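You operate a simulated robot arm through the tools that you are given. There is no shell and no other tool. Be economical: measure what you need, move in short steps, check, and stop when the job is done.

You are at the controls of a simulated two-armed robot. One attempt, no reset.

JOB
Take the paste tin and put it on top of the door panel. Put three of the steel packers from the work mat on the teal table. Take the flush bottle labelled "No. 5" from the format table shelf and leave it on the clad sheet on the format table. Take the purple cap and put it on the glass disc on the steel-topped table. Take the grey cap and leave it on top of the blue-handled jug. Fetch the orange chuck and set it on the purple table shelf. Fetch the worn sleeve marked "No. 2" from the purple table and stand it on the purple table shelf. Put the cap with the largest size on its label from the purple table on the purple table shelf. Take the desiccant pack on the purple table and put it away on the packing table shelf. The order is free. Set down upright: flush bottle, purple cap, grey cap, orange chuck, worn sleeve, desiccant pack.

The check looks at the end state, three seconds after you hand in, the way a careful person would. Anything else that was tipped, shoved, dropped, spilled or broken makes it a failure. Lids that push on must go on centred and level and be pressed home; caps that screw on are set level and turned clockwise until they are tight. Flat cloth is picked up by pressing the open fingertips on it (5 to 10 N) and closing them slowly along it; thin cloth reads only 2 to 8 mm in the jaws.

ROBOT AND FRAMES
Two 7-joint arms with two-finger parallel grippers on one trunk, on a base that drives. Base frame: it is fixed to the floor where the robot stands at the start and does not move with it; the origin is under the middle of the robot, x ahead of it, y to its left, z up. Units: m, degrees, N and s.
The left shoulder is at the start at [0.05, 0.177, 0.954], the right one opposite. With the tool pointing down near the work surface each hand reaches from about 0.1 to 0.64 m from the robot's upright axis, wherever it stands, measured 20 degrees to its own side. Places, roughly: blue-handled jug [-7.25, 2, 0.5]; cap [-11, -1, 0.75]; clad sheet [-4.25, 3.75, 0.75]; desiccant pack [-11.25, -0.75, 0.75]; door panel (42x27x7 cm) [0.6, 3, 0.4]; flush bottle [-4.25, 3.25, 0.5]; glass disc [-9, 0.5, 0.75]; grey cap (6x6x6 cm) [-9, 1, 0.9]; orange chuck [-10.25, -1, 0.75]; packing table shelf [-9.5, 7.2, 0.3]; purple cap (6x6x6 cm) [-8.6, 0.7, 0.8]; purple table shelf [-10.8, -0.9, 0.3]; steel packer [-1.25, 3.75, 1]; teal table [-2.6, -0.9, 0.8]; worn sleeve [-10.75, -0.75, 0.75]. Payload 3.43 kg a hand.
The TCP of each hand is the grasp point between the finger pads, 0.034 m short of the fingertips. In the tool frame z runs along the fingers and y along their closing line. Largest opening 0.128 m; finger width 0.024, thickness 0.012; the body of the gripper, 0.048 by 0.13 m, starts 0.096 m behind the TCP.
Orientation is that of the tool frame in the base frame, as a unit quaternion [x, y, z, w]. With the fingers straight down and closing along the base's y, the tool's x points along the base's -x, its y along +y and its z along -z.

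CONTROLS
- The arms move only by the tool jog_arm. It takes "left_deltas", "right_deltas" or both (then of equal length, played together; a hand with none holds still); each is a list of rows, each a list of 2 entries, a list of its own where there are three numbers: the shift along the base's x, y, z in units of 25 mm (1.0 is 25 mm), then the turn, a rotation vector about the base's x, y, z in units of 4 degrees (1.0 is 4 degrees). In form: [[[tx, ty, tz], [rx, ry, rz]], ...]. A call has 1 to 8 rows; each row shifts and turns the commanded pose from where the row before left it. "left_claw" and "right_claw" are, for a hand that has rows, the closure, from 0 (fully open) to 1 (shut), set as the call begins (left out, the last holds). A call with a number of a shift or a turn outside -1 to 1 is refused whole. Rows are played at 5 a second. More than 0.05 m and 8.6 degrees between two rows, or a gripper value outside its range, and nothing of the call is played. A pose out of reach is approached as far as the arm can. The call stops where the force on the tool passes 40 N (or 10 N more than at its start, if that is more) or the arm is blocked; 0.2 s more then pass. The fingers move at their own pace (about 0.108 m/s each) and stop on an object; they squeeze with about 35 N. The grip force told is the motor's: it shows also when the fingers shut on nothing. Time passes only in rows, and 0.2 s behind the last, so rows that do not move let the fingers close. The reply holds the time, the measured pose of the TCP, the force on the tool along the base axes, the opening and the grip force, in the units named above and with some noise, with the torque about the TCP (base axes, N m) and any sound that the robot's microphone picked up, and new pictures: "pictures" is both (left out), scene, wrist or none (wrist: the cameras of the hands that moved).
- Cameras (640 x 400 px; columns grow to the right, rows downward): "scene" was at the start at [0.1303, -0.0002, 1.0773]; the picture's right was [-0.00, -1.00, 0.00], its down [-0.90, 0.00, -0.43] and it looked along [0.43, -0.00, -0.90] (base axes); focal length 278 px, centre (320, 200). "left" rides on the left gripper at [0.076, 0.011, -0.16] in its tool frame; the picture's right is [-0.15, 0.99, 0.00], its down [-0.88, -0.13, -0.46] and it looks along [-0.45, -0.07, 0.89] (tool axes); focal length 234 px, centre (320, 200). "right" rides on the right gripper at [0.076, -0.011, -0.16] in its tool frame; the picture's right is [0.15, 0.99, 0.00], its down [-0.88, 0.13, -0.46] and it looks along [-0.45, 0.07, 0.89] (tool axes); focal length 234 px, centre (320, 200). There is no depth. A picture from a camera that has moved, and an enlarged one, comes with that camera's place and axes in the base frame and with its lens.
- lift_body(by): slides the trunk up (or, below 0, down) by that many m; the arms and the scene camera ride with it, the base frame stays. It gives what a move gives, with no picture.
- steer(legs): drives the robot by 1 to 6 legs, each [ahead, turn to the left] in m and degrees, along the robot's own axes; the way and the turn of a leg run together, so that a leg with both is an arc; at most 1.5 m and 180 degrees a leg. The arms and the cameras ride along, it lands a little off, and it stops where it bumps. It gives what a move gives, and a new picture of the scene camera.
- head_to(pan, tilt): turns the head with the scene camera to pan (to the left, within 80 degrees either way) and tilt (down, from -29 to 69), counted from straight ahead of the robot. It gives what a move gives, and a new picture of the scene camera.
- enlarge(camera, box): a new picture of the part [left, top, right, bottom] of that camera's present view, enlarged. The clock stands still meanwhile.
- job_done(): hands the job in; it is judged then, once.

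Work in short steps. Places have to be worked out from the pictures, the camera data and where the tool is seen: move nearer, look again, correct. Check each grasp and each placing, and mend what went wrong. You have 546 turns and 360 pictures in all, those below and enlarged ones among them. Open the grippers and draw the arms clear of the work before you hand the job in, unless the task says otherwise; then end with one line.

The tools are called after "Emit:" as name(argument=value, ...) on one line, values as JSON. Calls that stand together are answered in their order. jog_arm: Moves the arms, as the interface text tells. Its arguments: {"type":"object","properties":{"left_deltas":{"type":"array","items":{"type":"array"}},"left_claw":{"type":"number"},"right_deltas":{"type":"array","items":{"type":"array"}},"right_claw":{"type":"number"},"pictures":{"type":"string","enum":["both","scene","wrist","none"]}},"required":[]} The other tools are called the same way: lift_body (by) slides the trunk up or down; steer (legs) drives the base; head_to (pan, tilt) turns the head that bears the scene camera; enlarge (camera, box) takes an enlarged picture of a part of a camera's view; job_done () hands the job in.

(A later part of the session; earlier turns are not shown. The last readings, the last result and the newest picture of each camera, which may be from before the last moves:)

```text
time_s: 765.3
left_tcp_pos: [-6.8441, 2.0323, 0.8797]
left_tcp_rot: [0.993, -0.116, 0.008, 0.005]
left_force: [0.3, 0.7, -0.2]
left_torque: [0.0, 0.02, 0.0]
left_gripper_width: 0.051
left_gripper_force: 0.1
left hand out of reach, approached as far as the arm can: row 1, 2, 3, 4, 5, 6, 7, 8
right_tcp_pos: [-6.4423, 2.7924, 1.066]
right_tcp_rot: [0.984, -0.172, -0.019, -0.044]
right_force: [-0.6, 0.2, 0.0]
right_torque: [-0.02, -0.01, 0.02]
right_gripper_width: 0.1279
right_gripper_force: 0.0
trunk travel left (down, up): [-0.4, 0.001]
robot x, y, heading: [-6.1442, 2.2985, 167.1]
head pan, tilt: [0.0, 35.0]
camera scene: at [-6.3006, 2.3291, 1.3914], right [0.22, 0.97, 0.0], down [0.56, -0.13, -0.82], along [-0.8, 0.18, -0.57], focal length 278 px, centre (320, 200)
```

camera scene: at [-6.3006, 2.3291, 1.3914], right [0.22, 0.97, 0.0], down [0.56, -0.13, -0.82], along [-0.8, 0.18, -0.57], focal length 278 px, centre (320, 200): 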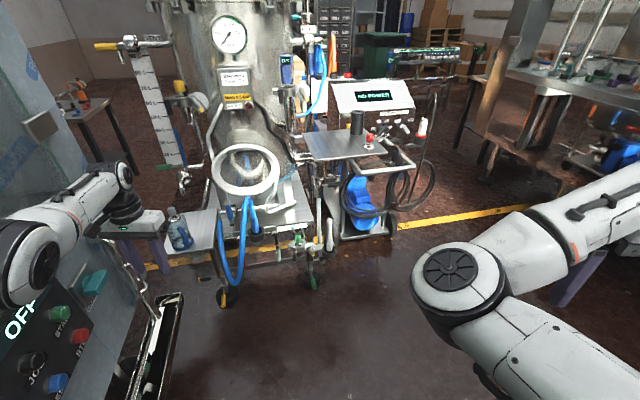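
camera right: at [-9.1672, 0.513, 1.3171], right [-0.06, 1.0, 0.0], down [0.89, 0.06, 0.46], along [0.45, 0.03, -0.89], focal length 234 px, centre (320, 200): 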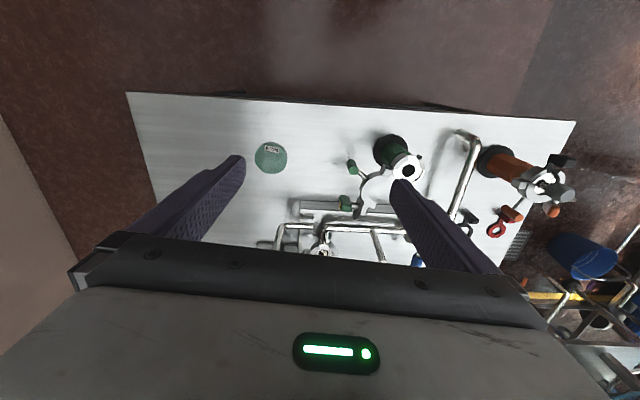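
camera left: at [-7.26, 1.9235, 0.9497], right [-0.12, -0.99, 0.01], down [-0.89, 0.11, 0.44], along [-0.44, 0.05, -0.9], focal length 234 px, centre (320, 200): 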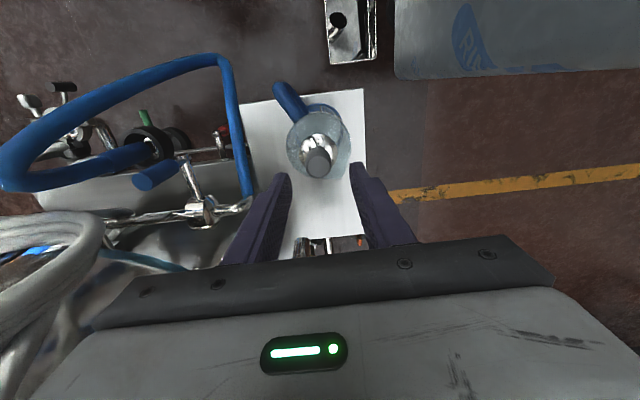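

I test whether moving the left hand toward the midline frees it.

Emit:
jog_arm(left_deltas=[[[0, 0.8, 0], [0, 0, 0]], [[0, 0.8, 0], [0, 0, 0]], [[0, 0.8, 0], [0, 0, 0]], [[0, 0.8, 0], [0, 0, 0]], [[0, 0.8, 0.4], [0, 0, 0]], [[0, 0.8, 0.4], [0, 0, 0]], [[0, 0.8, 0.4], [0, 0, 0]], [[0, 0.8, 0.4], [0, 0, 0]]], pictures="none")

Emit:
jog_arm(left_deltas=[[[0.6, 0, 0.4], [0, 0, 0]], [[0.6, 0, 0.4], [0, 0, 0]], [[0.6, 0, 0.4], [0, 0, 0]], [[0.6, 0, 0.4], [0, 0, 0]]], pictures="scene")

```text
time_s: 767.1
left_tcp_pos: [-6.84, 2.1912, 0.9214]
left_tcp_rot: [0.993, -0.116, 0.007, 0.004]
left_force: [0.0, -0.1, -0.4]
left_torque: [0.03, 0.0, 0.0]
left_gripper_width: 0.0513
left_gripper_force: 0.1
left hand out of reach, approached as far as the arm can: row 8
right_tcp_pos: [-6.4436, 2.7923, 1.0649]
right_tcp_rot: [0.984, -0.172, -0.018, -0.044]
right_force: [-0.7, 0.1, 0.3]
right_torque: [-0.03, -0.01, 0.01]
right_gripper_width: 0.1281
right_gripper_force: 0.0
trunk travel left (down, up): [-0.4, 0.001]
robot x, y, heading: [-6.1465, 2.2926, 167.2]
head pan, tilt: [0.0, 35.0]
```

```text
time_s: 768.1
left_tcp_pos: [-6.7784, 2.1891, 0.9596]
left_tcp_rot: [0.993, -0.115, 0.008, 0.004]
left_force: [0.1, 0.3, -1.1]
left_torque: [0.0, 0.05, 0.03]
left_gripper_width: 0.0511
left_gripper_force: 0.1
right_tcp_pos: [-6.4438, 2.7921, 1.0646]
right_tcp_rot: [0.984, -0.171, -0.017, -0.044]
right_force: [-0.3, -0.9, 0.1]
right_torque: [0.05, -0.01, 0.02]
right_gripper_width: 0.128
right_gripper_force: 0.1
trunk travel left (down, up): [-0.4, 0.001]
robot x, y, heading: [-6.1454, 2.2956, 167.1]
head pan, tilt: [0.0, 35.0]
camera scene: at [-6.3006, 2.3276, 1.3915], right [0.22, 0.97, 0.0], down [0.56, -0.13, -0.82], along [-0.8, 0.18, -0.57], focal length 278 px, centre (320, 200)
```

scene: 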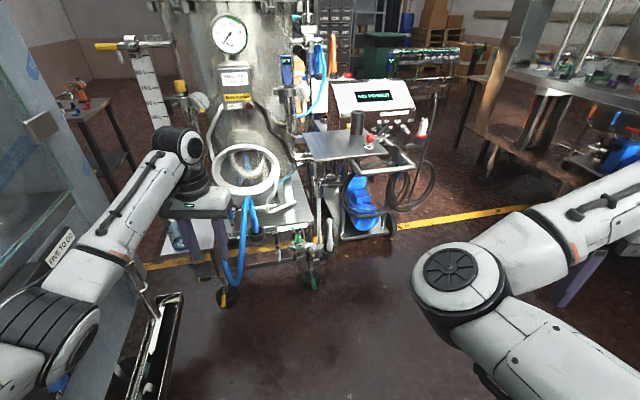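

That works: the limit is only at large sideways offsets. I bring the left hand to the compact pose, and try the same cure on the right one.

Emit:
jog_arm(left_deltas=[[[0.8, 0, 0.8], [0, 0, 0]], [[0.8, 0, 0.8], [0, 0, 0]], [[0.8, 0, 0.8], [0, 0, 0]], [[0.8, 0, 0.8], [0, 0, 0]], [[0.8, 0, 0.8], [0, 0, 0]], [[0.8, 0, 0.5], [0, 0, 0]], [[0.5, 0, 0], [0, 0, 0]], [[0, 0, 0], [0, 0, 0]]], right_deltas=[[[-0.8, -0.5, -0.3], [0, 0, 0]], [[-0.8, -0.5, -0.3], [0, 0, 0]], [[-0.8, -0.5, -0.3], [0, 0, 0]], [[-0.8, -0.5, -0.3], [0, 0, 0]], [[-0.8, -0.5, -0.3], [0, 0, 0]], [[-0.8, -0.5, -0.3], [0, 0, 0]], [[-0.8, -0.5, -0.3], [0, 0, 0]], [[-0.8, -0.5, -0.3], [0, 0, 0]]], pictures="scene")

```text
time_s: 770.1
left_tcp_pos: [-6.647, 2.1912, 1.0718]
left_tcp_rot: [0.993, -0.116, 0.008, 0.005]
left_force: [0.7, 0.0, 0.2]
left_torque: [-0.02, 0.0, 0.0]
left_gripper_width: 0.0513
left_gripper_force: 0.1
right_tcp_pos: [-6.6008, 2.7396, 1.0132]
right_tcp_rot: [0.978, -0.198, -0.027, -0.053]
right_force: [0.0, 1.2, 0.8]
right_torque: [-0.01, -0.01, -0.02]
right_gripper_width: 0.1278
right_gripper_force: 0.0
right hand out of reach, approached as far as the arm can: row 2, 3, 4
trunk travel left (down, up): [-0.4, 0.001]
robot x, y, heading: [-6.1452, 2.2897, 167.0]
head pan, tilt: [0.0, 35.0]
stopped in row 8 (right hand): the arm was blocked; the commanded pose is now the measured one
camera scene: at [-6.3005, 2.3293, 1.3914], right [0.22, 0.97, 0.0], down [0.56, -0.13, -0.82], along [-0.8, 0.18, -0.57], focal length 278 px, centre (320, 200)
```

scene: 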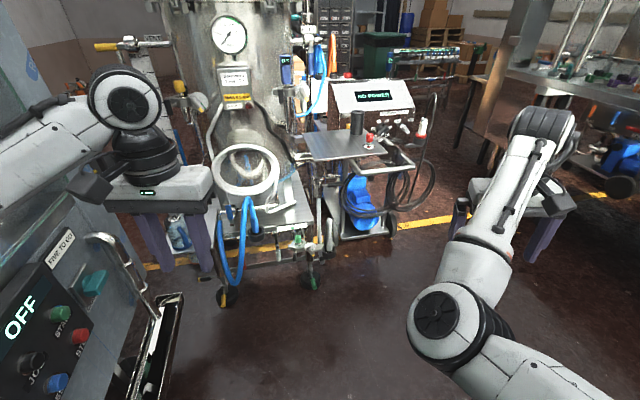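

Emit:
enlarge(camera="scene", box=[150, 195, 240, 270])

```text
5.33 times, centred on (195, 232) of scene
camera zoom: at [-6.3005, 2.3293, 1.3914], right [0.22, 0.97, 0.0], down [0.56, -0.13, -0.82], along [-0.8, 0.18, -0.57], focal length 1482 px, centre (987, 27)
```

zoom: 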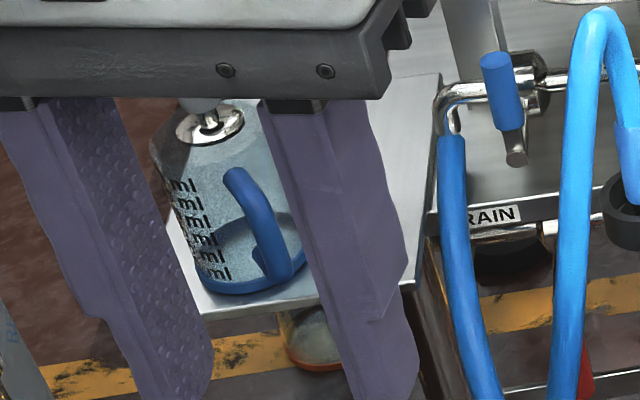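

The cap is well seated. Next the purple cap. I raise the left hand as on the previous pass and drive the loop west again.

Emit:
jog_arm(left_deltas=[[[0, 0.6, 1], [0, 0, 0]], [[0, 0.6, 1], [0, 0, 0]], [[0, 0.6, 1], [0, 0, 0]], [[0, 0.4, 1], [0, 0, 0]], [[0, 0.4, 1], [0, 0, 0]], [[0, 0, 1], [0, 0, 0]], [[0, 0, 1], [0, 0, 0]]], left_claw=0, pictures="none")

Emit:
steer(legs=[[0, -77], [1.29, 0], [0, 90], [0.6, 0]])

```text
time_s: 771.7
left_tcp_pos: [-6.6465, 2.2556, 1.249]
left_tcp_rot: [0.993, -0.116, 0.007, 0.006]
left_force: [-0.4, 0.4, -1.0]
left_torque: [0.01, 0.0, 0.01]
left_gripper_width: 0.1279
left_gripper_force: 0.1
right_tcp_pos: [-6.6022, 2.7393, 1.0142]
right_tcp_rot: [0.978, -0.197, -0.026, -0.055]
right_force: [-0.1, -0.5, 0.1]
right_torque: [-0.02, 0.05, 0.04]
right_gripper_width: 0.128
right_gripper_force: 0.0
trunk travel left (down, up): [-0.4, 0.001]
robot x, y, heading: [-6.1419, 2.2925, 167.1]
head pan, tilt: [0.0, 35.0]
```

```text
time_s: 782.6
left_tcp_pos: [-6.4044, 4.0309, 1.2477]
left_tcp_rot: [0.781, -0.624, 0.004, 0.008]
left_force: [1.3, -0.8, -1.7]
left_torque: [0.0, 0.0, 0.02]
left_gripper_width: 0.1278
left_gripper_force: 0.1
right_tcp_pos: [-5.9412, 4.1986, 1.012]
right_tcp_rot: [0.713, -0.698, 0.011, -0.061]
right_force: [0.7, 0.0, 1.1]
right_torque: [0.05, 0.15, 0.0]
right_gripper_width: 0.128
right_gripper_force: 0.0
trunk travel left (down, up): [-0.4, 0.001]
robot x, y, heading: [-6.1505, 3.5965, 102.7]
head pan, tilt: [0.0, 35.0]
stopped in leg 3: the force on the tool passed its limit (the readings are from after the stop); the commanded pose is now the measured one
camera scene: at [-6.187, 3.7502, 1.3914], right [0.97, 0.22, 0.0], down [0.13, -0.56, -0.82], along [-0.18, 0.8, -0.57], focal length 278 px, centre (320, 200)
```

scene: 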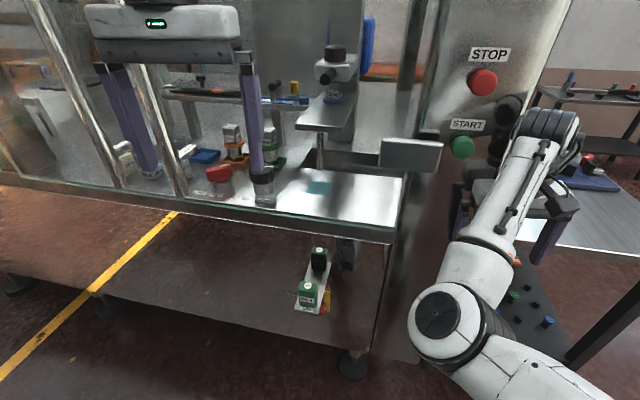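

The machine is closer here than I assumed and the right hand touched its post. I undo the turn, back 0.45 m and turn there.

Emit:
steer(legs=[[0, -12.7], [-0.4, 0]])

```text
time_s: 786.0
left_tcp_pos: [-6.3009, 3.6713, 1.2479]
left_tcp_rot: [0.707, -0.707, 0.003, 0.007]
left_force: [0.1, -0.5, 0.2]
left_torque: [0.03, -0.02, -0.01]
left_gripper_width: 0.1277
left_gripper_force: 0.0
right_tcp_pos: [-5.8132, 3.7343, 1.0124]
right_tcp_rot: [-0.631, 0.773, -0.017, 0.061]
right_force: [0.7, 0.3, -0.5]
right_torque: [0.01, 0.01, 0.02]
right_gripper_width: 0.1279
right_gripper_force: 0.1
trunk travel left (down, up): [-0.4, 0.001]
robot x, y, heading: [-6.1497, 3.1887, 90.2]
head pan, tilt: [0.0, 35.0]
camera scene: at [-6.1511, 3.3499, 1.3915], right [1.0, 0.0, 0.0], down [0.0, -0.57, -0.82], along [0.0, 0.82, -0.57], focal length 278 px, centre (320, 200)
```

scene: 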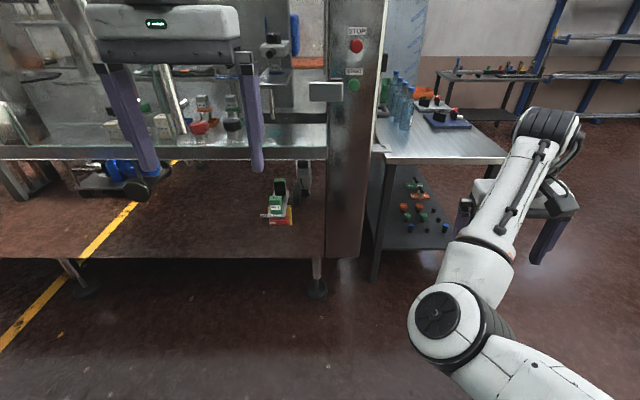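

I tuck the right hand inward, then turn west and follow a slanted lane.

Emit:
jog_arm(right_deltas=[[[-0.8, 0.3, 0], [0, 0, 0]], [[-0.8, 0.3, 0], [0, 0, 0]], [[-0.8, 0.3, 0], [0, 0, 0]], [[-0.8, 0.3, 0], [0, 0, 0]], [[-0.8, 0.3, 0], [0, 0, 0]], [[-0.8, 0.2, 0], [0, 0, 0]]], pictures="none")

Emit:
steer(legs=[[0, 77.8], [1.5, 0], [0, 12], [0.4, -7]])

```text
time_s: 787.5
left_tcp_pos: [-6.3013, 3.6716, 1.2476]
left_tcp_rot: [-0.707, 0.707, -0.003, -0.009]
left_force: [-0.5, 0.4, 0.5]
left_torque: [0.01, 0.0, -0.01]
left_gripper_width: 0.1282
left_gripper_force: 0.0
right_tcp_pos: [-5.8968, 3.7821, 1.0233]
right_tcp_rot: [-0.608, 0.79, -0.017, 0.075]
right_force: [0.3, -0.1, 0.3]
right_torque: [0.01, 0.01, -0.02]
right_gripper_width: 0.1281
right_gripper_force: 0.1
trunk travel left (down, up): [-0.4, 0.001]
robot x, y, heading: [-6.153, 3.1962, 90.3]
head pan, tilt: [0.0, 35.0]
stopped in row 6 (right hand): the arm was blocked; the commanded pose is now the measured one
```

```text
time_s: 796.3
left_tcp_pos: [-7.7643, 3.3707, 1.2474]
left_tcp_rot: [0.995, -0.098, 0.008, 0.005]
left_force: [0.0, 0.0, 0.3]
left_torque: [0.01, 0.05, -0.05]
left_gripper_width: 0.128
left_gripper_force: 0.0
right_tcp_pos: [-7.7931, 3.7905, 1.0231]
right_tcp_rot: [0.971, -0.226, -0.034, -0.07]
right_force: [0.6, 0.1, -0.1]
right_torque: [0.0, 0.04, 0.0]
right_gripper_width: 0.128
right_gripper_force: 0.1
trunk travel left (down, up): [-0.4, 0.001]
robot x, y, heading: [-7.2617, 3.4255, 168.9]
head pan, tilt: [0.0, 35.0]
stopped in leg 2: the robot was blocked; the commanded pose is now the measured one
camera scene: at [-7.4213, 3.4558, 1.3913], right [0.19, 0.98, 0.0], down [0.56, -0.11, -0.82], along [-0.8, 0.16, -0.57], focal length 278 px, centre (320, 200)
```

scene: 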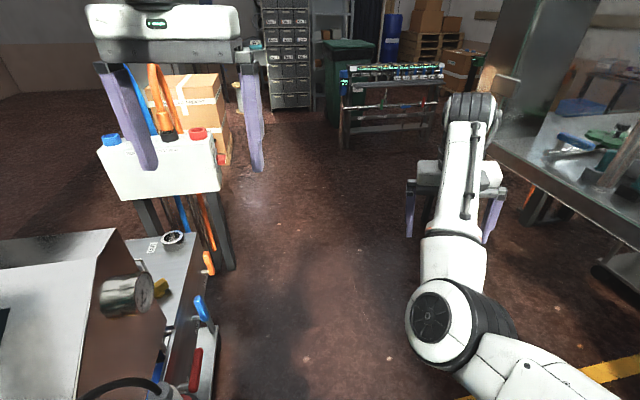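

The base touched the pump cart. I back off, angle further north, and pass it.

Emit:
steer(legs=[[-0.25, 0], [0, -25], [0.45, 0], [0, 36]])

```text
time_s: 801.1
left_tcp_pos: [-7.7599, 3.7263, 1.2471]
left_tcp_rot: [0.951, -0.31, 0.007, 0.005]
left_force: [-0.5, -0.4, -0.5]
left_torque: [0.1, -0.08, -0.01]
left_gripper_width: 0.1279
left_gripper_force: 0.0
right_tcp_pos: [-7.5935, 4.1208, 1.026]
right_tcp_rot: [0.89, -0.452, 0.002, -0.066]
right_force: [16.3, -1.8, -1.0]
right_torque: [0.14, 1.55, -0.15]
right_gripper_width: 0.1281
right_gripper_force: 0.0
trunk travel left (down, up): [-0.4, 0.001]
robot x, y, heading: [-7.2822, 3.5686, 144.0]
head pan, tilt: [0.0, 35.0]
stopped in leg 3: the force on the tool passed its limit (the readings are from after the stop); the commanded pose is now the measured one
camera scene: at [-7.4115, 3.6598, 1.3916], right [0.59, 0.81, 0.0], down [0.46, -0.34, -0.82], along [-0.66, 0.48, -0.57], focal length 278 px, centre (320, 200)
```

scene: 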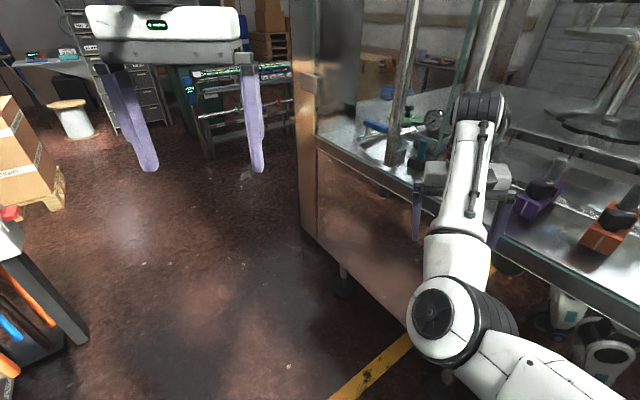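

The right fingers touched the machine's front; turning left moves them away.

Emit:
steer(legs=[[-0.04, 0], [0, 36]])

```text
time_s: 803.7
left_tcp_pos: [-7.7299, 3.3934, 1.2466]
left_tcp_rot: [1.0, 0.0, 0.01, 0.003]
left_force: [0.1, -0.3, -0.1]
left_torque: [0.02, 0.01, 0.03]
left_gripper_width: 0.128
left_gripper_force: 0.0
right_tcp_pos: [-7.8299, 3.8026, 1.0255]
right_tcp_rot: [0.987, -0.148, -0.021, -0.062]
right_force: [-0.8, -0.1, -0.3]
right_torque: [0.02, 0.0, 0.01]
right_gripper_width: 0.1278
right_gripper_force: 0.0
trunk travel left (down, up): [-0.4, 0.001]
robot x, y, heading: [-7.2511, 3.5489, -179.8]
head pan, tilt: [0.0, 35.0]
camera scene: at [-7.41, 3.5436, 1.3914], right [0.0, 1.0, 0.0], down [0.57, 0.0, -0.82], along [-0.82, 0.0, -0.57], focal length 278 px, centre (320, 200)
```

scene: 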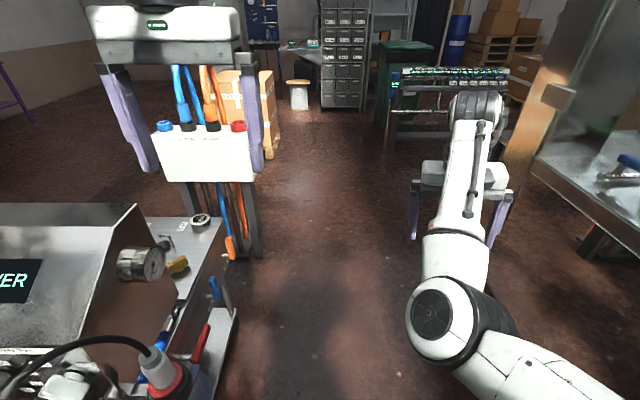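

Emit:
steer(legs=[[0, -8], [1.0, 0], [0, 8], [1.25, 0]])

```text
time_s: 815.9
left_tcp_pos: [-9.9573, 3.5369, 1.2475]
left_tcp_rot: [1.0, -0.002, 0.01, 0.005]
left_force: [0.0, 0.8, -0.5]
left_torque: [0.02, 0.0, 0.01]
left_gripper_width: 0.1277
left_gripper_force: 0.0
right_tcp_pos: [-10.0556, 3.9467, 1.0257]
right_tcp_rot: [0.987, -0.15, -0.02, -0.061]
right_force: [-0.8, -0.5, 0.3]
right_torque: [0.02, 0.0, 0.0]
right_gripper_width: 0.128
right_gripper_force: 0.0
trunk travel left (down, up): [-0.4, 0.001]
robot x, y, heading: [-9.4783, 3.6887, 179.8]
head pan, tilt: [0.0, 35.0]
camera scene: at [-9.6375, 3.6862, 1.3914], right [0.0, 1.0, 0.0], down [0.57, 0.0, -0.82], along [-0.82, 0.0, -0.57], focal length 278 px, centre (320, 200)
```

scene: 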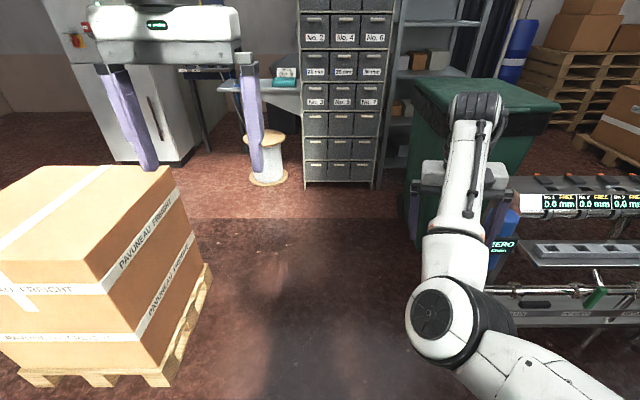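

Emit:
steer(legs=[[0.21, 0], [0, 90], [1.5, 0], [0.45, 0]])

```text
time_s: 830.8
left_tcp_pos: [-9.517, 1.2499, 1.2465]
left_tcp_rot: [0.703, 0.712, 0.01, -0.004]
left_force: [-0.9, -0.3, -0.2]
left_torque: [0.05, 0.01, -0.01]
left_gripper_width: 0.128
left_gripper_force: 0.0
right_tcp_pos: [-9.926, 1.1482, 1.0248]
right_tcp_rot: [0.799, 0.597, -0.058, -0.029]
right_force: [-0.7, -0.7, -0.4]
right_torque: [0.03, 0.01, 0.01]
right_gripper_width: 0.1277
right_gripper_force: 0.0
trunk travel left (down, up): [-0.4, 0.001]
robot x, y, heading: [-9.6745, 1.7262, -89.3]
head pan, tilt: [0.0, 35.0]
camera scene: at [-9.6737, 1.5701, 1.3913], right [-1.0, -0.01, 0.0], down [-0.01, 0.57, -0.82], along [0.01, -0.82, -0.57], focal length 278 px, centre (320, 200)
```

scene: 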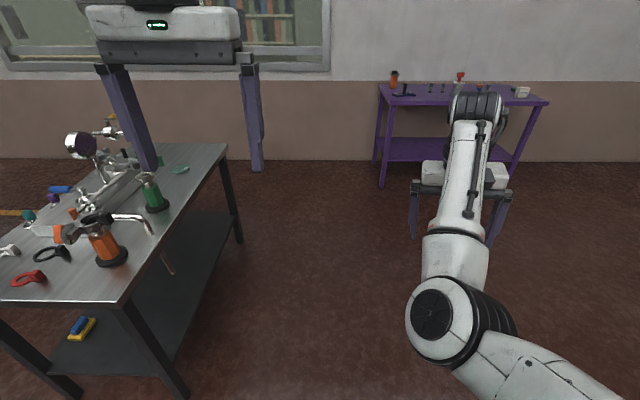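

To get east of the steel table without sweeping over the manifold, I go round its north end, turn to face north, and back into the aisle.

Emit:
steer(legs=[[0, 89.3], [1.32, 0], [0, 102]])

Emit:
head_to(pan=79, tilt=45)

```text
time_s: 840.4
left_tcp_pos: [-7.9647, 1.8752, 1.2471]
left_tcp_rot: [0.002, 1.0, 0.003, -0.009]
left_force: [-1.2, 0.0, -0.2]
left_torque: [0.01, -0.02, 0.01]
left_gripper_width: 0.128
left_gripper_force: 0.0
right_tcp_pos: [-7.8684, 1.4645, 1.0275]
right_tcp_rot: [0.151, 0.986, -0.061, 0.022]
right_force: [0.8, 0.2, 0.0]
right_torque: [-0.02, -0.03, 0.05]
right_gripper_width: 0.128
right_gripper_force: 0.1
trunk travel left (down, up): [-0.4, 0.001]
robot x, y, heading: [-8.4464, 1.7246, -0.2]
head pan, tilt: [0.0, 35.0]
stopped in leg 2: the robot was blocked; the commanded pose is now the measured one
camera scene: at [-8.2893, 1.7257, 1.3915], right [0.0, -1.0, 0.0], down [-0.57, 0.0, -0.82], along [0.82, 0.0, -0.57], focal length 278 px, centre (320, 200)
```

scene: 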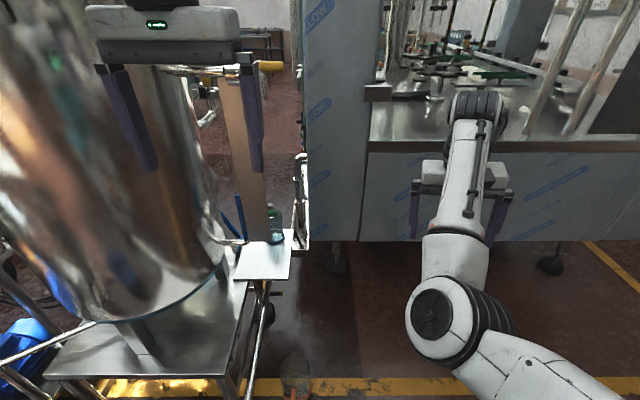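

```text
time_s: 841.9
left_tcp_pos: [-7.9626, 1.8753, 1.247]
left_tcp_rot: [0.003, 1.0, 0.003, -0.009]
left_force: [0.4, 0.4, -0.3]
left_torque: [0.0, 0.01, -0.01]
left_gripper_width: 0.128
left_gripper_force: 0.0
right_tcp_pos: [-7.8678, 1.4653, 1.0261]
right_tcp_rot: [0.152, 0.986, -0.062, 0.022]
right_force: [0.5, -0.2, -0.1]
right_torque: [-0.01, -0.02, -0.03]
right_gripper_width: 0.128
right_gripper_force: 0.1
trunk travel left (down, up): [-0.4, 0.001]
robot x, y, heading: [-8.4452, 1.7273, -0.4]
head pan, tilt: [79.0, 45.0]
camera scene: at [-8.3607, 1.8059, 1.3766], right [0.98, -0.19, 0.0], down [-0.14, -0.69, -0.71], along [0.14, 0.69, -0.71], focal length 278 px, centre (320, 200)
```

scene: 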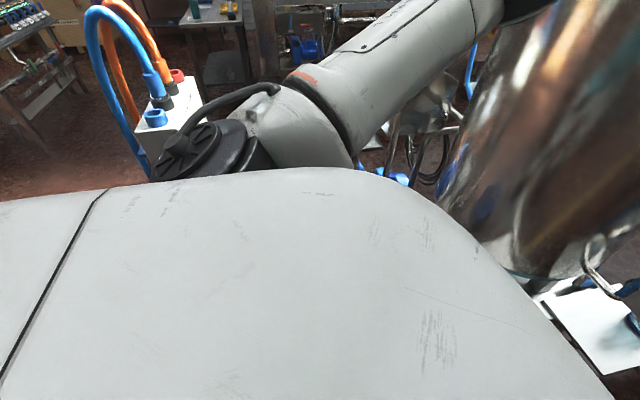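

The left arm met the vessel on that line. I back off and come in on a lower diagonal, then turn to face north.

Emit:
steer(legs=[[-0.45, 0], [0, -20], [0.6, 0], [0, 120]])

Emit:
head_to(pan=-60, tilt=50)

```text
time_s: 853.8
left_tcp_pos: [-8.5679, 1.9666, 1.2465]
left_tcp_rot: [0.768, -0.64, 0.004, 0.008]
left_force: [-0.1, 0.0, 0.5]
left_torque: [-0.01, 0.02, -0.02]
left_gripper_width: 0.1279
left_gripper_force: 0.1
right_tcp_pos: [-8.1837, 2.1366, 1.0263]
right_tcp_rot: [-0.662, 0.746, -0.023, 0.061]
right_force: [0.0, 0.1, 0.4]
right_torque: [-0.01, -0.02, 0.0]
right_gripper_width: 0.128
right_gripper_force: 0.1
trunk travel left (down, up): [-0.4, 0.001]
robot x, y, heading: [-8.3317, 1.5205, 100.7]
head pan, tilt: [79.0, 45.0]
camera scene: at [-8.4285, 1.5905, 1.3766], right [0.01, 1.0, 0.0], down [0.71, -0.01, -0.71], along [-0.71, 0.01, -0.71], focal length 278 px, centre (320, 200)
```

scene: 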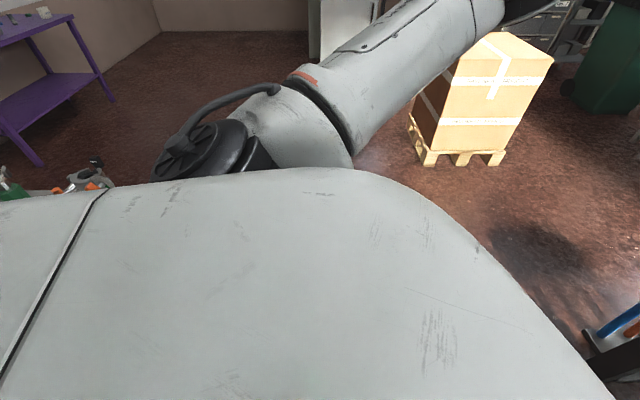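

```text
time_s: 856.0
left_tcp_pos: [-8.5683, 1.9664, 1.2465]
left_tcp_rot: [0.768, -0.641, 0.004, 0.008]
left_force: [0.5, 0.2, 0.8]
left_torque: [-0.01, 0.02, 0.02]
left_gripper_width: 0.128
left_gripper_force: 0.0
right_tcp_pos: [-8.1826, 2.136, 1.027]
right_tcp_rot: [-0.662, 0.746, -0.023, 0.062]
right_force: [0.7, -0.9, 0.7]
right_torque: [-0.03, -0.01, -0.01]
right_gripper_width: 0.1279
right_gripper_force: 0.1
trunk travel left (down, up): [-0.4, 0.001]
robot x, y, heading: [-8.3333, 1.5201, 100.5]
head pan, tilt: [-60.0, 50.0]
camera scene: at [-8.2886, 1.6399, 1.3697], right [0.65, -0.76, 0.0], down [-0.58, -0.5, -0.64], along [0.49, 0.42, -0.77], focal length 278 px, centre (320, 200)
```

scene: 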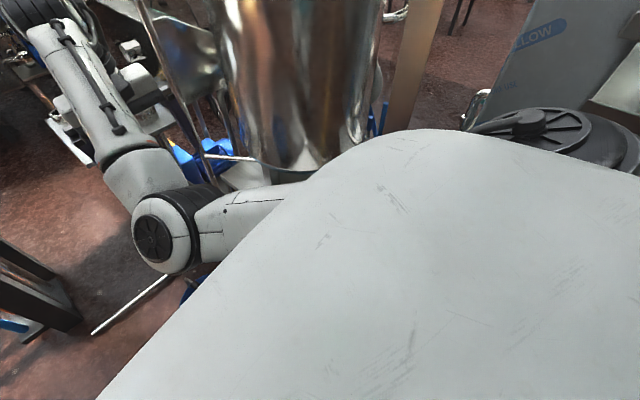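

In position. I back 0.75 m into the aisle and then turn west toward the table.

Emit:
steer(legs=[[-0.75, 0]])

Emit:
head_to(pan=60, tilt=45)

```text
time_s: 860.1
left_tcp_pos: [-8.4293, 1.2223, 1.2477]
left_tcp_rot: [0.768, -0.641, 0.005, 0.008]
left_force: [-1.0, -1.4, 0.6]
left_torque: [-0.01, -0.01, 0.02]
left_gripper_width: 0.128
left_gripper_force: 0.0
right_tcp_pos: [-8.0437, 1.3915, 1.0253]
right_tcp_rot: [-0.662, 0.747, -0.023, 0.061]
right_force: [0.3, -0.2, -0.5]
right_torque: [0.0, -0.03, 0.0]
right_gripper_width: 0.1282
right_gripper_force: 0.0
trunk travel left (down, up): [-0.4, 0.001]
robot x, y, heading: [-8.1964, 0.7786, 100.4]
head pan, tilt: [-60.0, 50.0]
camera scene: at [-8.1512, 0.8953, 1.3697], right [0.65, -0.76, 0.0], down [-0.58, -0.5, -0.64], along [0.49, 0.42, -0.77], focal length 278 px, centre (320, 200)
```

scene: 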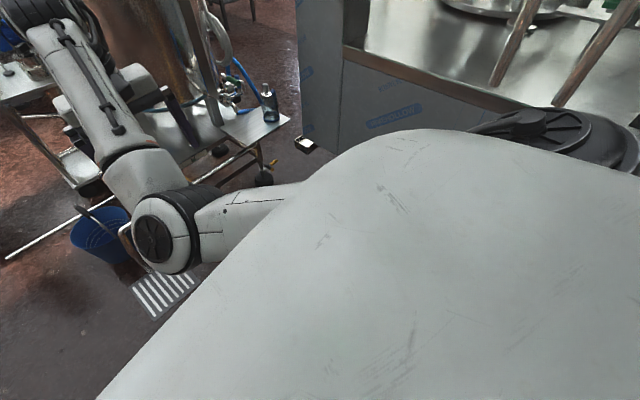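

```text
time_s: 862.1
left_tcp_pos: [-8.4311, 1.2232, 1.2456]
left_tcp_rot: [0.768, -0.641, 0.005, 0.008]
left_force: [0.2, 0.0, -0.8]
left_torque: [-0.02, 0.03, -0.01]
left_gripper_width: 0.1278
left_gripper_force: 0.1
right_tcp_pos: [-8.044, 1.3924, 1.0266]
right_tcp_rot: [-0.662, 0.747, -0.023, 0.061]
right_force: [-0.6, 0.2, 0.0]
right_torque: [0.01, -0.04, 0.02]
right_gripper_width: 0.1278
right_gripper_force: 0.1
trunk travel left (down, up): [-0.4, 0.001]
robot x, y, heading: [-8.1945, 0.7719, 100.2]
head pan, tilt: [60.0, 45.0]
camera scene: at [-8.2865, 0.8731, 1.3766], right [0.34, 0.94, 0.0], down [0.67, -0.24, -0.71], along [-0.67, 0.24, -0.71], focal length 278 px, centre (320, 200)
```

scene: 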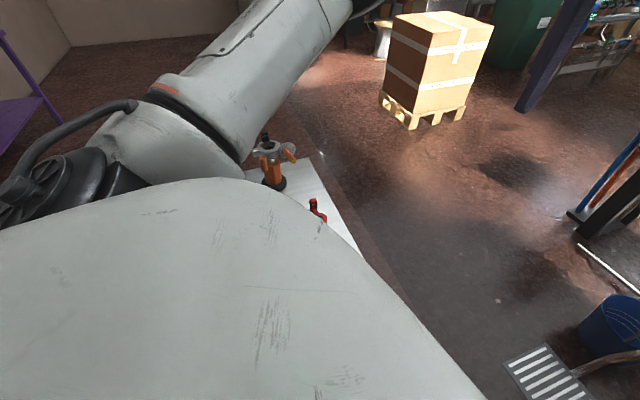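

Emit:
steer(legs=[[0, 79.8]])

Emit:
head_to(pan=0, tilt=50)

```text
time_s: 865.9
left_tcp_pos: [-8.6781, 0.6279, 1.247]
left_tcp_rot: [1.0, -0.003, 0.009, 0.004]
left_force: [0.4, -0.8, -0.4]
left_torque: [0.04, -0.02, -0.05]
left_gripper_width: 0.1278
left_gripper_force: 0.0
right_tcp_pos: [-8.7715, 1.0385, 1.0267]
right_tcp_rot: [0.986, -0.15, -0.023, -0.061]
right_force: [0.5, -0.3, -0.3]
right_torque: [0.02, -0.02, 0.01]
right_gripper_width: 0.1281
right_gripper_force: 0.1
trunk travel left (down, up): [-0.4, 0.001]
robot x, y, heading: [-8.1932, 0.7796, 179.6]
head pan, tilt: [60.0, 45.0]
camera scene: at [-8.3084, 0.7065, 1.3765], right [-0.86, 0.5, 0.0], down [0.36, 0.61, -0.71], along [-0.36, -0.61, -0.71], focal length 278 px, centre (320, 200)
```

scene: 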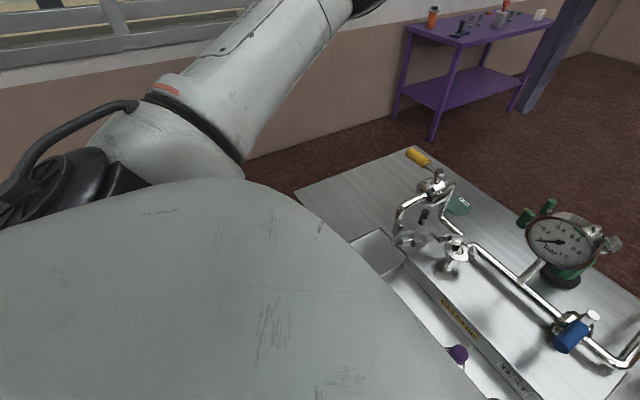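

```text
time_s: 867.2
left_tcp_pos: [-8.6771, 0.628, 1.2463]
left_tcp_rot: [1.0, -0.003, 0.009, 0.004]
left_force: [0.3, 0.6, 0.5]
left_torque: [0.0, 0.02, 0.0]
left_gripper_width: 0.1283
left_gripper_force: 0.0
right_tcp_pos: [-8.7729, 1.0385, 1.0263]
right_tcp_rot: [0.986, -0.152, -0.023, -0.062]
right_force: [-1.2, 0.0, -0.6]
right_torque: [0.02, 0.01, 0.01]
right_gripper_width: 0.1279
right_gripper_force: 0.0
trunk travel left (down, up): [-0.4, 0.001]
robot x, y, heading: [-8.1935, 0.7754, 179.5]
head pan, tilt: [0.0, 50.0]
camera scene: at [-8.3444, 0.7775, 1.3697], right [0.0, 1.0, 0.0], down [0.77, 0.0, -0.64], along [-0.64, 0.0, -0.77], focal length 278 px, centre (320, 200)
```

scene: 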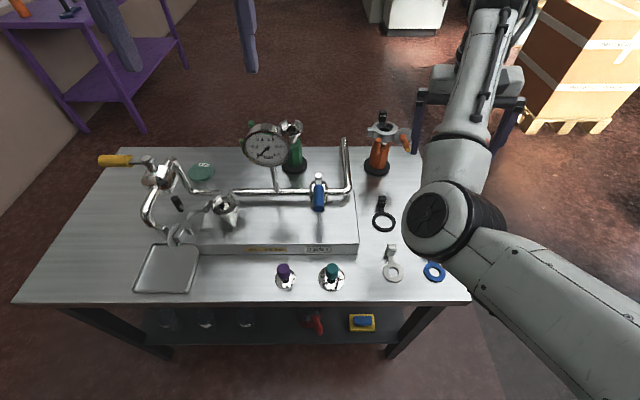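

A clear view: purple cap at about (-8.612, 0.70), teal cap 10 cm beside it, disc at (-8.99, 0.393). I move the left hand over the purple cap and lower partly.

Emit:
jog_arm(left_deltas=[[[0.6, 0.6, 0], [0, 0, 0]], [[0.6, 0.6, 0], [0, 0, 0]], [[0.6, 0.6, -0.5], [0, 0, 0]], [[0.6, 0.6, -1], [0, 0, 0]], [[0.2, 0.5, -1], [0, 0, 0]], [[0, 0, -1], [0, 0, 0]], [[0, 0, -1], [0, 0, 0]], [[0, 0, -1], [0, 0, 0]]], left_claw=0.3, pictures="none")

Emit:
jog_arm(left_deltas=[[[0, 0, -1], [0, 0, 0]], [[0, 0, -1], [0, 0, 0]], [[0, 0, -1], [0, 0, 0]], [[0, 0, -1], [0, 0, 0]], [[0, 0, -1], [0, 0, 0]], [[0, 0, -1], [0, 0, 0]]], pictures="both")

```text
time_s: 869.0
left_tcp_pos: [-8.6124, 0.7007, 1.1087]
left_tcp_rot: [1.0, -0.003, 0.008, 0.003]
left_force: [0.3, -0.4, 0.7]
left_torque: [-0.03, 0.01, 0.02]
left_gripper_width: 0.0896
left_gripper_force: 0.0
right_tcp_pos: [-8.7738, 1.0383, 1.0277]
right_tcp_rot: [0.986, -0.151, -0.022, -0.062]
right_force: [-1.0, 0.1, 0.3]
right_torque: [0.03, 0.01, -0.01]
right_gripper_width: 0.1278
right_gripper_force: 0.1
trunk travel left (down, up): [-0.4, 0.001]
robot x, y, heading: [-8.1957, 0.7776, 179.9]
head pan, tilt: [0.0, 50.0]
```

```text
time_s: 870.4
left_tcp_pos: [-8.6122, 0.7001, 0.9605]
left_tcp_rot: [1.0, -0.002, 0.009, 0.004]
left_force: [0.0, -0.5, -0.4]
left_torque: [0.01, -0.03, 0.0]
left_gripper_width: 0.0894
left_gripper_force: 0.2
right_tcp_pos: [-8.7741, 1.0376, 1.0257]
right_tcp_rot: [0.986, -0.151, -0.023, -0.062]
right_force: [0.7, -0.4, -0.6]
right_torque: [0.0, -0.02, 0.02]
right_gripper_width: 0.128
right_gripper_force: 0.1
trunk travel left (down, up): [-0.4, 0.001]
robot x, y, heading: [-8.1967, 0.776, 179.6]
head pan, tilt: [0.0, 50.0]
camera scene: at [-8.3445, 0.7775, 1.3697], right [0.01, 1.0, 0.0], down [0.77, 0.0, -0.64], along [-0.64, 0.0, -0.77], focal length 278 px, centre (320, 200)
camera left: at [-8.5413, 0.6912, 1.1203], right [-0.15, -0.99, 0.0], down [-0.89, 0.14, 0.44], along [-0.43, 0.06, -0.9], focal length 234 px, centre (320, 200)
```

scene: 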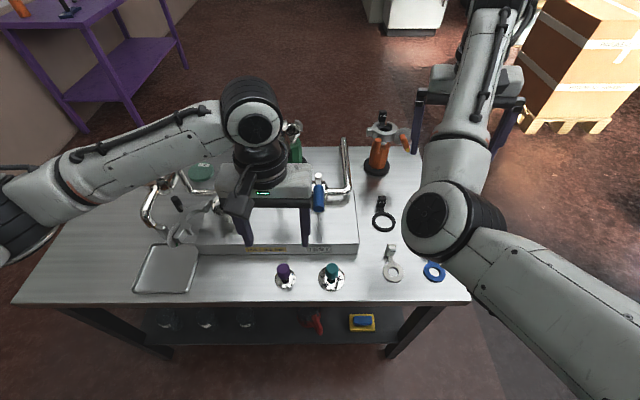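
left: 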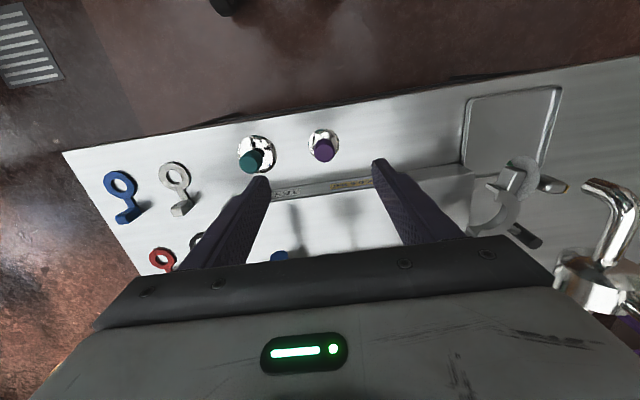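

The knob is at (-8.6175, 0.698). I lower onto it.

Emit:
jog_arm(left_deltas=[[[-0.2, -0.08, -0.9], [0, 0, 0]], [[0, 0, -1], [0, 0, 0]], [[0, 0, -1], [0, 0, 0]], [[0, 0, -1], [0, 0, 0]], [[0, 0, -1], [0, 0, 0]], [[0, 0, -0.9], [0, 0, 0]]], pictures="wrist")

```text
time_s: 871.8
left_tcp_pos: [-8.6186, 0.6978, 0.8154]
left_tcp_rot: [1.0, -0.004, 0.009, 0.004]
left_force: [-0.2, -0.4, -0.7]
left_torque: [0.02, 0.01, -0.04]
left_gripper_width: 0.0897
left_gripper_force: 0.0
right_tcp_pos: [-8.7725, 1.0387, 1.0269]
right_tcp_rot: [0.986, -0.151, -0.023, -0.063]
right_force: [0.3, 1.2, 0.2]
right_torque: [-0.01, 0.02, -0.03]
right_gripper_width: 0.1277
right_gripper_force: 0.0
trunk travel left (down, up): [-0.4, 0.001]
robot x, y, heading: [-8.1956, 0.774, 179.6]
head pan, tilt: [0.0, 50.0]
camera left: at [-8.5467, 0.6894, 0.9752], right [-0.15, -0.99, 0.0], down [-0.89, 0.14, 0.44], along [-0.43, 0.06, -0.9], focal length 234 px, centre (320, 200)
```

left: 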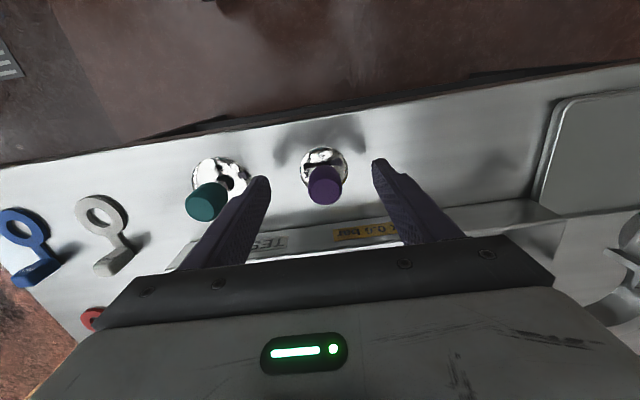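

Emit:
jog_arm(left_deltas=[[[0, 0, -0.12], [0, 0, 0]], [[0, 0, 0], [0, 0, 0]], [[0, 0, 0], [0, 0, 0]]], left_claw=1, pictures="none")

Emit:
jog_arm(left_deltas=[[[0, 0, 0.4], [0, 0, 0]], [[0, 0, 0.8], [0, 0, 0]], [[0, 0, 1], [0, 0, 0]], [[0, 0, 1], [0, 0, 0]], [[0, 0, 1], [0, 0, 0]], [[0, 0, 1], [0, 0, 0]], [[0, 0, 1], [0, 0, 0]], [[0, 0, 1], [0, 0, 0]]], pictures="both")

```text
time_s: 872.6
left_tcp_pos: [-8.6175, 0.7003, 0.8111]
left_tcp_rot: [1.0, -0.003, 0.009, 0.003]
left_force: [-0.5, -0.5, -1.1]
left_torque: [0.03, 0.01, 0.01]
left_gripper_width: 0.0289
left_gripper_force: 35.2
right_tcp_pos: [-8.7716, 1.0383, 1.0256]
right_tcp_rot: [0.986, -0.151, -0.022, -0.061]
right_force: [0.2, 0.3, -0.3]
right_torque: [-0.01, 0.0, -0.01]
right_gripper_width: 0.128
right_gripper_force: 0.1
trunk travel left (down, up): [-0.4, 0.001]
robot x, y, heading: [-8.1961, 0.7748, 179.9]
head pan, tilt: [0.0, 50.0]
```

```text
time_s: 874.4
left_tcp_pos: [-8.6176, 0.6996, 0.9923]
left_tcp_rot: [1.0, -0.004, 0.009, 0.003]
left_force: [0.4, -0.1, -1.2]
left_torque: [0.03, -0.01, 0.0]
left_gripper_width: 0.029
left_gripper_force: 34.7
right_tcp_pos: [-8.774, 1.0391, 1.0268]
right_tcp_rot: [0.986, -0.151, -0.023, -0.061]
right_force: [0.3, -0.1, 0.3]
right_torque: [-0.03, -0.04, 0.01]
right_gripper_width: 0.1281
right_gripper_force: 0.1
trunk travel left (down, up): [-0.4, 0.001]
robot x, y, heading: [-8.1959, 0.7801, 179.7]
head pan, tilt: [0.0, 50.0]
camera scene: at [-8.3443, 0.7776, 1.3696], right [0.01, 1.0, 0.0], down [0.77, 0.0, -0.64], along [-0.64, 0.0, -0.77], focal length 278 px, centre (320, 200)
camera left: at [-8.5462, 0.6895, 1.1523], right [-0.15, -0.99, 0.01], down [-0.89, 0.14, 0.44], along [-0.43, 0.06, -0.9], focal length 234 px, centre (320, 200)
```

scene: 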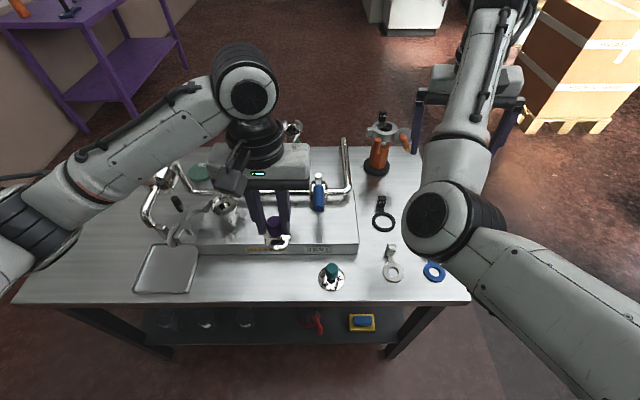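
left: 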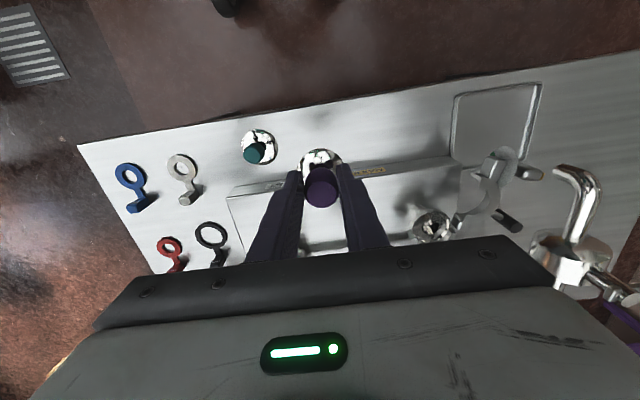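

Got it. I raise the cap, leave the aisle the same way and go round to the west side.

Emit:
jog_arm(left_deltas=[[[0, 0, 1], [0, 0, 0]], [[0, 0, 1], [0, 0, 0]], [[0, 0, 1], [0, 0, 0]], [[0, 0, 1], [0, 0, 0]], [[0, 0, 1], [0, 0, 0]], [[0, 0, 1], [0, 0, 0]], [[0, 0, 1], [0, 0, 0]], [[-0.3, -0.4, 1], [0, 0, 0]]], pictures="none")

Emit:
steer(legs=[[0, -79.5], [0.75, 0], [0, 79.5], [1.35, 0]])

```text
time_s: 876.2
left_tcp_pos: [-8.6239, 0.6884, 1.1914]
left_tcp_rot: [1.0, -0.004, 0.01, 0.003]
left_force: [-0.1, 0.0, -1.7]
left_torque: [0.05, 0.0, 0.02]
left_gripper_width: 0.0287
left_gripper_force: 35.1
right_tcp_pos: [-8.7733, 1.0389, 1.0279]
right_tcp_rot: [0.986, -0.151, -0.023, -0.062]
right_force: [0.3, 0.1, -0.3]
right_torque: [-0.03, 0.01, 0.0]
right_gripper_width: 0.1283
right_gripper_force: 0.1
trunk travel left (down, up): [-0.4, 0.001]
robot x, y, heading: [-8.1952, 0.7775, 179.8]
head pan, tilt: [0.0, 50.0]
```

```text
time_s: 893.5
left_tcp_pos: [-10.1128, 1.4549, 1.191]
left_tcp_rot: [1.0, -0.009, 0.01, 0.004]
left_force: [-0.7, 0.3, -1.6]
left_torque: [0.03, -0.03, -0.01]
left_gripper_width: 0.0289
left_gripper_force: 35.2
right_tcp_pos: [-10.2563, 1.8059, 1.0264]
right_tcp_rot: [0.985, -0.157, -0.022, -0.062]
right_force: [-0.4, -0.1, -0.7]
right_torque: [0.03, 0.03, -0.03]
right_gripper_width: 0.128
right_gripper_force: 0.0
trunk travel left (down, up): [-0.4, 0.001]
robot x, y, heading: [-9.681, 1.5347, 178.9]
head pan, tilt: [0.0, 50.0]
camera scene: at [-9.8302, 1.5399, 1.3696], right [0.02, 1.0, 0.0], down [0.77, -0.01, -0.64], along [-0.64, 0.01, -0.77], focal length 278 px, centre (320, 200)
```

scene: 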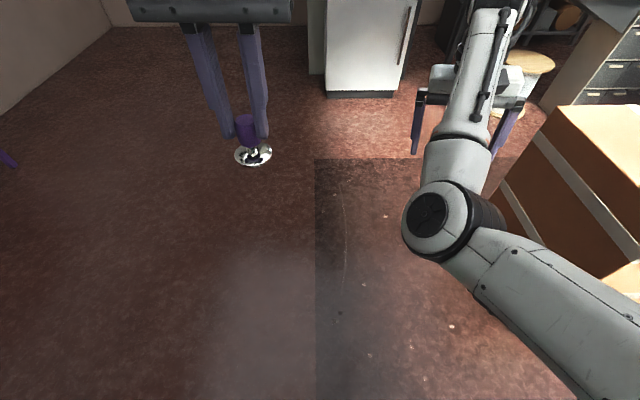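

Emit:
steer(legs=[[0, 91.1], [1.26, 0], [0, 90], [0.12, 0]])

```text
time_s: 908.3
left_tcp_pos: [-9.1439, 0.3681, 1.1909]
left_tcp_rot: [0.006, 1.0, 0.004, -0.01]
left_force: [0.8, 0.4, -0.8]
left_torque: [0.02, 0.06, -0.01]
left_gripper_width: 0.0288
left_gripper_force: 35.1
right_tcp_pos: [-8.9986, 0.0165, 1.0258]
right_tcp_rot: [0.154, 0.986, -0.062, 0.021]
right_force: [-0.1, 0.3, 0.1]
right_torque: [0.01, 0.04, -0.02]
right_gripper_width: 0.128
right_gripper_force: 0.0
trunk travel left (down, up): [-0.4, 0.001]
robot x, y, heading: [-9.5726, 0.2811, -0.6]
head pan, tilt: [0.0, 50.0]
camera scene: at [-9.4279, 0.281, 1.3695], right [-0.01, -1.0, 0.0], down [-0.77, 0.01, -0.64], along [0.64, -0.01, -0.77], focal length 278 px, centre (320, 200)
```

scene: 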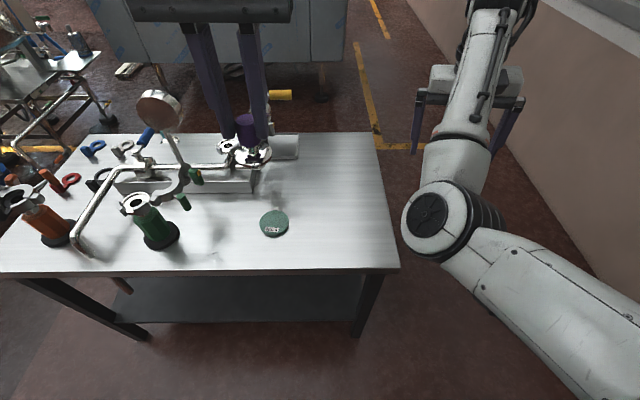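

The disc is at about (-9.0, 0.397). I move over it and lower partly.

Emit:
jog_arm(left_deltas=[[[0.95, 0.2, 0], [0, 0, 0]], [[0.95, 0.2, 0], [0, 0, 0]], [[0.95, 0.2, -0.3], [0, 0, 0]], [[0.95, 0.2, -0.6], [0, 0, 0]], [[0.95, 0.2, -1], [0, 0, 0]], [[0.95, 0.2, -1], [0, 0, 0]], [[0, 0, -1], [0, 0, 0]], [[0, 0, -1], [0, 0, 0]]], pictures="none")

Emit:
jog_arm(left_deltas=[[[0, 0, -1], [0, 0, 0]], [[0, 0, -1], [0, 0, 0]], [[0, 0, -1], [0, 0, 0]], [[0, 0, -1], [0, 0, 0]], [[0, 0, -1], [0, 0, 0]], [[0, 0, -1], [0, 0, 0]]], pictures="both")

```text
time_s: 910.1
left_tcp_pos: [-9.0025, 0.3989, 1.0665]
left_tcp_rot: [0.007, 1.0, 0.003, -0.009]
left_force: [-0.5, -0.3, -1.6]
left_torque: [0.0, 0.0, -0.01]
left_gripper_width: 0.029
left_gripper_force: 35.2
right_tcp_pos: [-9.001, 0.0176, 1.0258]
right_tcp_rot: [0.154, 0.986, -0.062, 0.021]
right_force: [0.1, 0.2, -0.1]
right_torque: [0.0, 0.03, 0.01]
right_gripper_width: 0.1283
right_gripper_force: 0.0
trunk travel left (down, up): [-0.4, 0.001]
robot x, y, heading: [-9.5758, 0.2827, -0.7]
head pan, tilt: [0.0, 50.0]
```

```text
time_s: 911.5
left_tcp_pos: [-9.002, 0.3974, 0.9177]
left_tcp_rot: [0.007, 1.0, 0.003, -0.009]
left_force: [0.5, -0.4, -1.6]
left_torque: [0.01, 0.04, -0.02]
left_gripper_width: 0.0288
left_gripper_force: 35.2
right_tcp_pos: [-8.9999, 0.0172, 1.0265]
right_tcp_rot: [0.154, 0.986, -0.062, 0.021]
right_force: [0.3, -0.2, -0.2]
right_torque: [-0.05, 0.02, 0.02]
right_gripper_width: 0.1281
right_gripper_force: 0.1
trunk travel left (down, up): [-0.4, 0.001]
robot x, y, heading: [-9.5726, 0.2815, -0.9]
head pan, tilt: [0.0, 50.0]
camera scene: at [-9.4288, 0.281, 1.3697], right [-0.01, -1.0, 0.0], down [-0.77, 0.01, -0.64], along [0.64, -0.01, -0.77], focal length 278 px, centre (320, 200)
camera left: at [-9.077, 0.4089, 1.0795], right [0.16, 0.99, 0.0], down [0.89, -0.15, 0.44], along [0.43, -0.07, -0.9], focal length 234 px, centre (320, 200)
```

scene: 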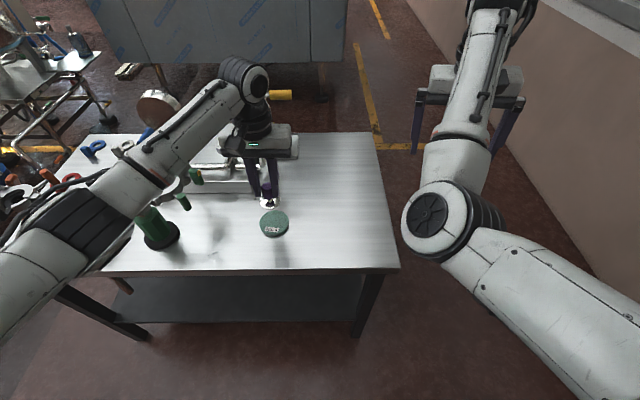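
left: 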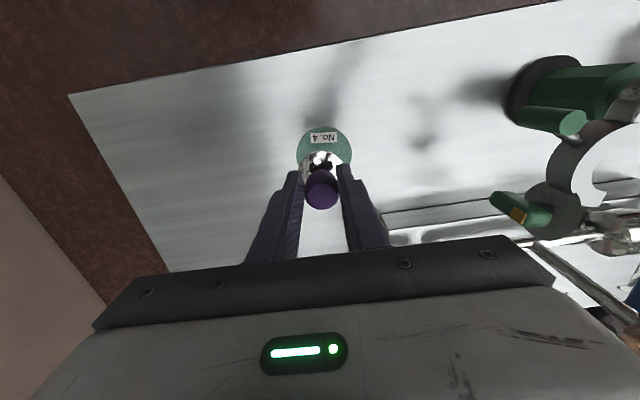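

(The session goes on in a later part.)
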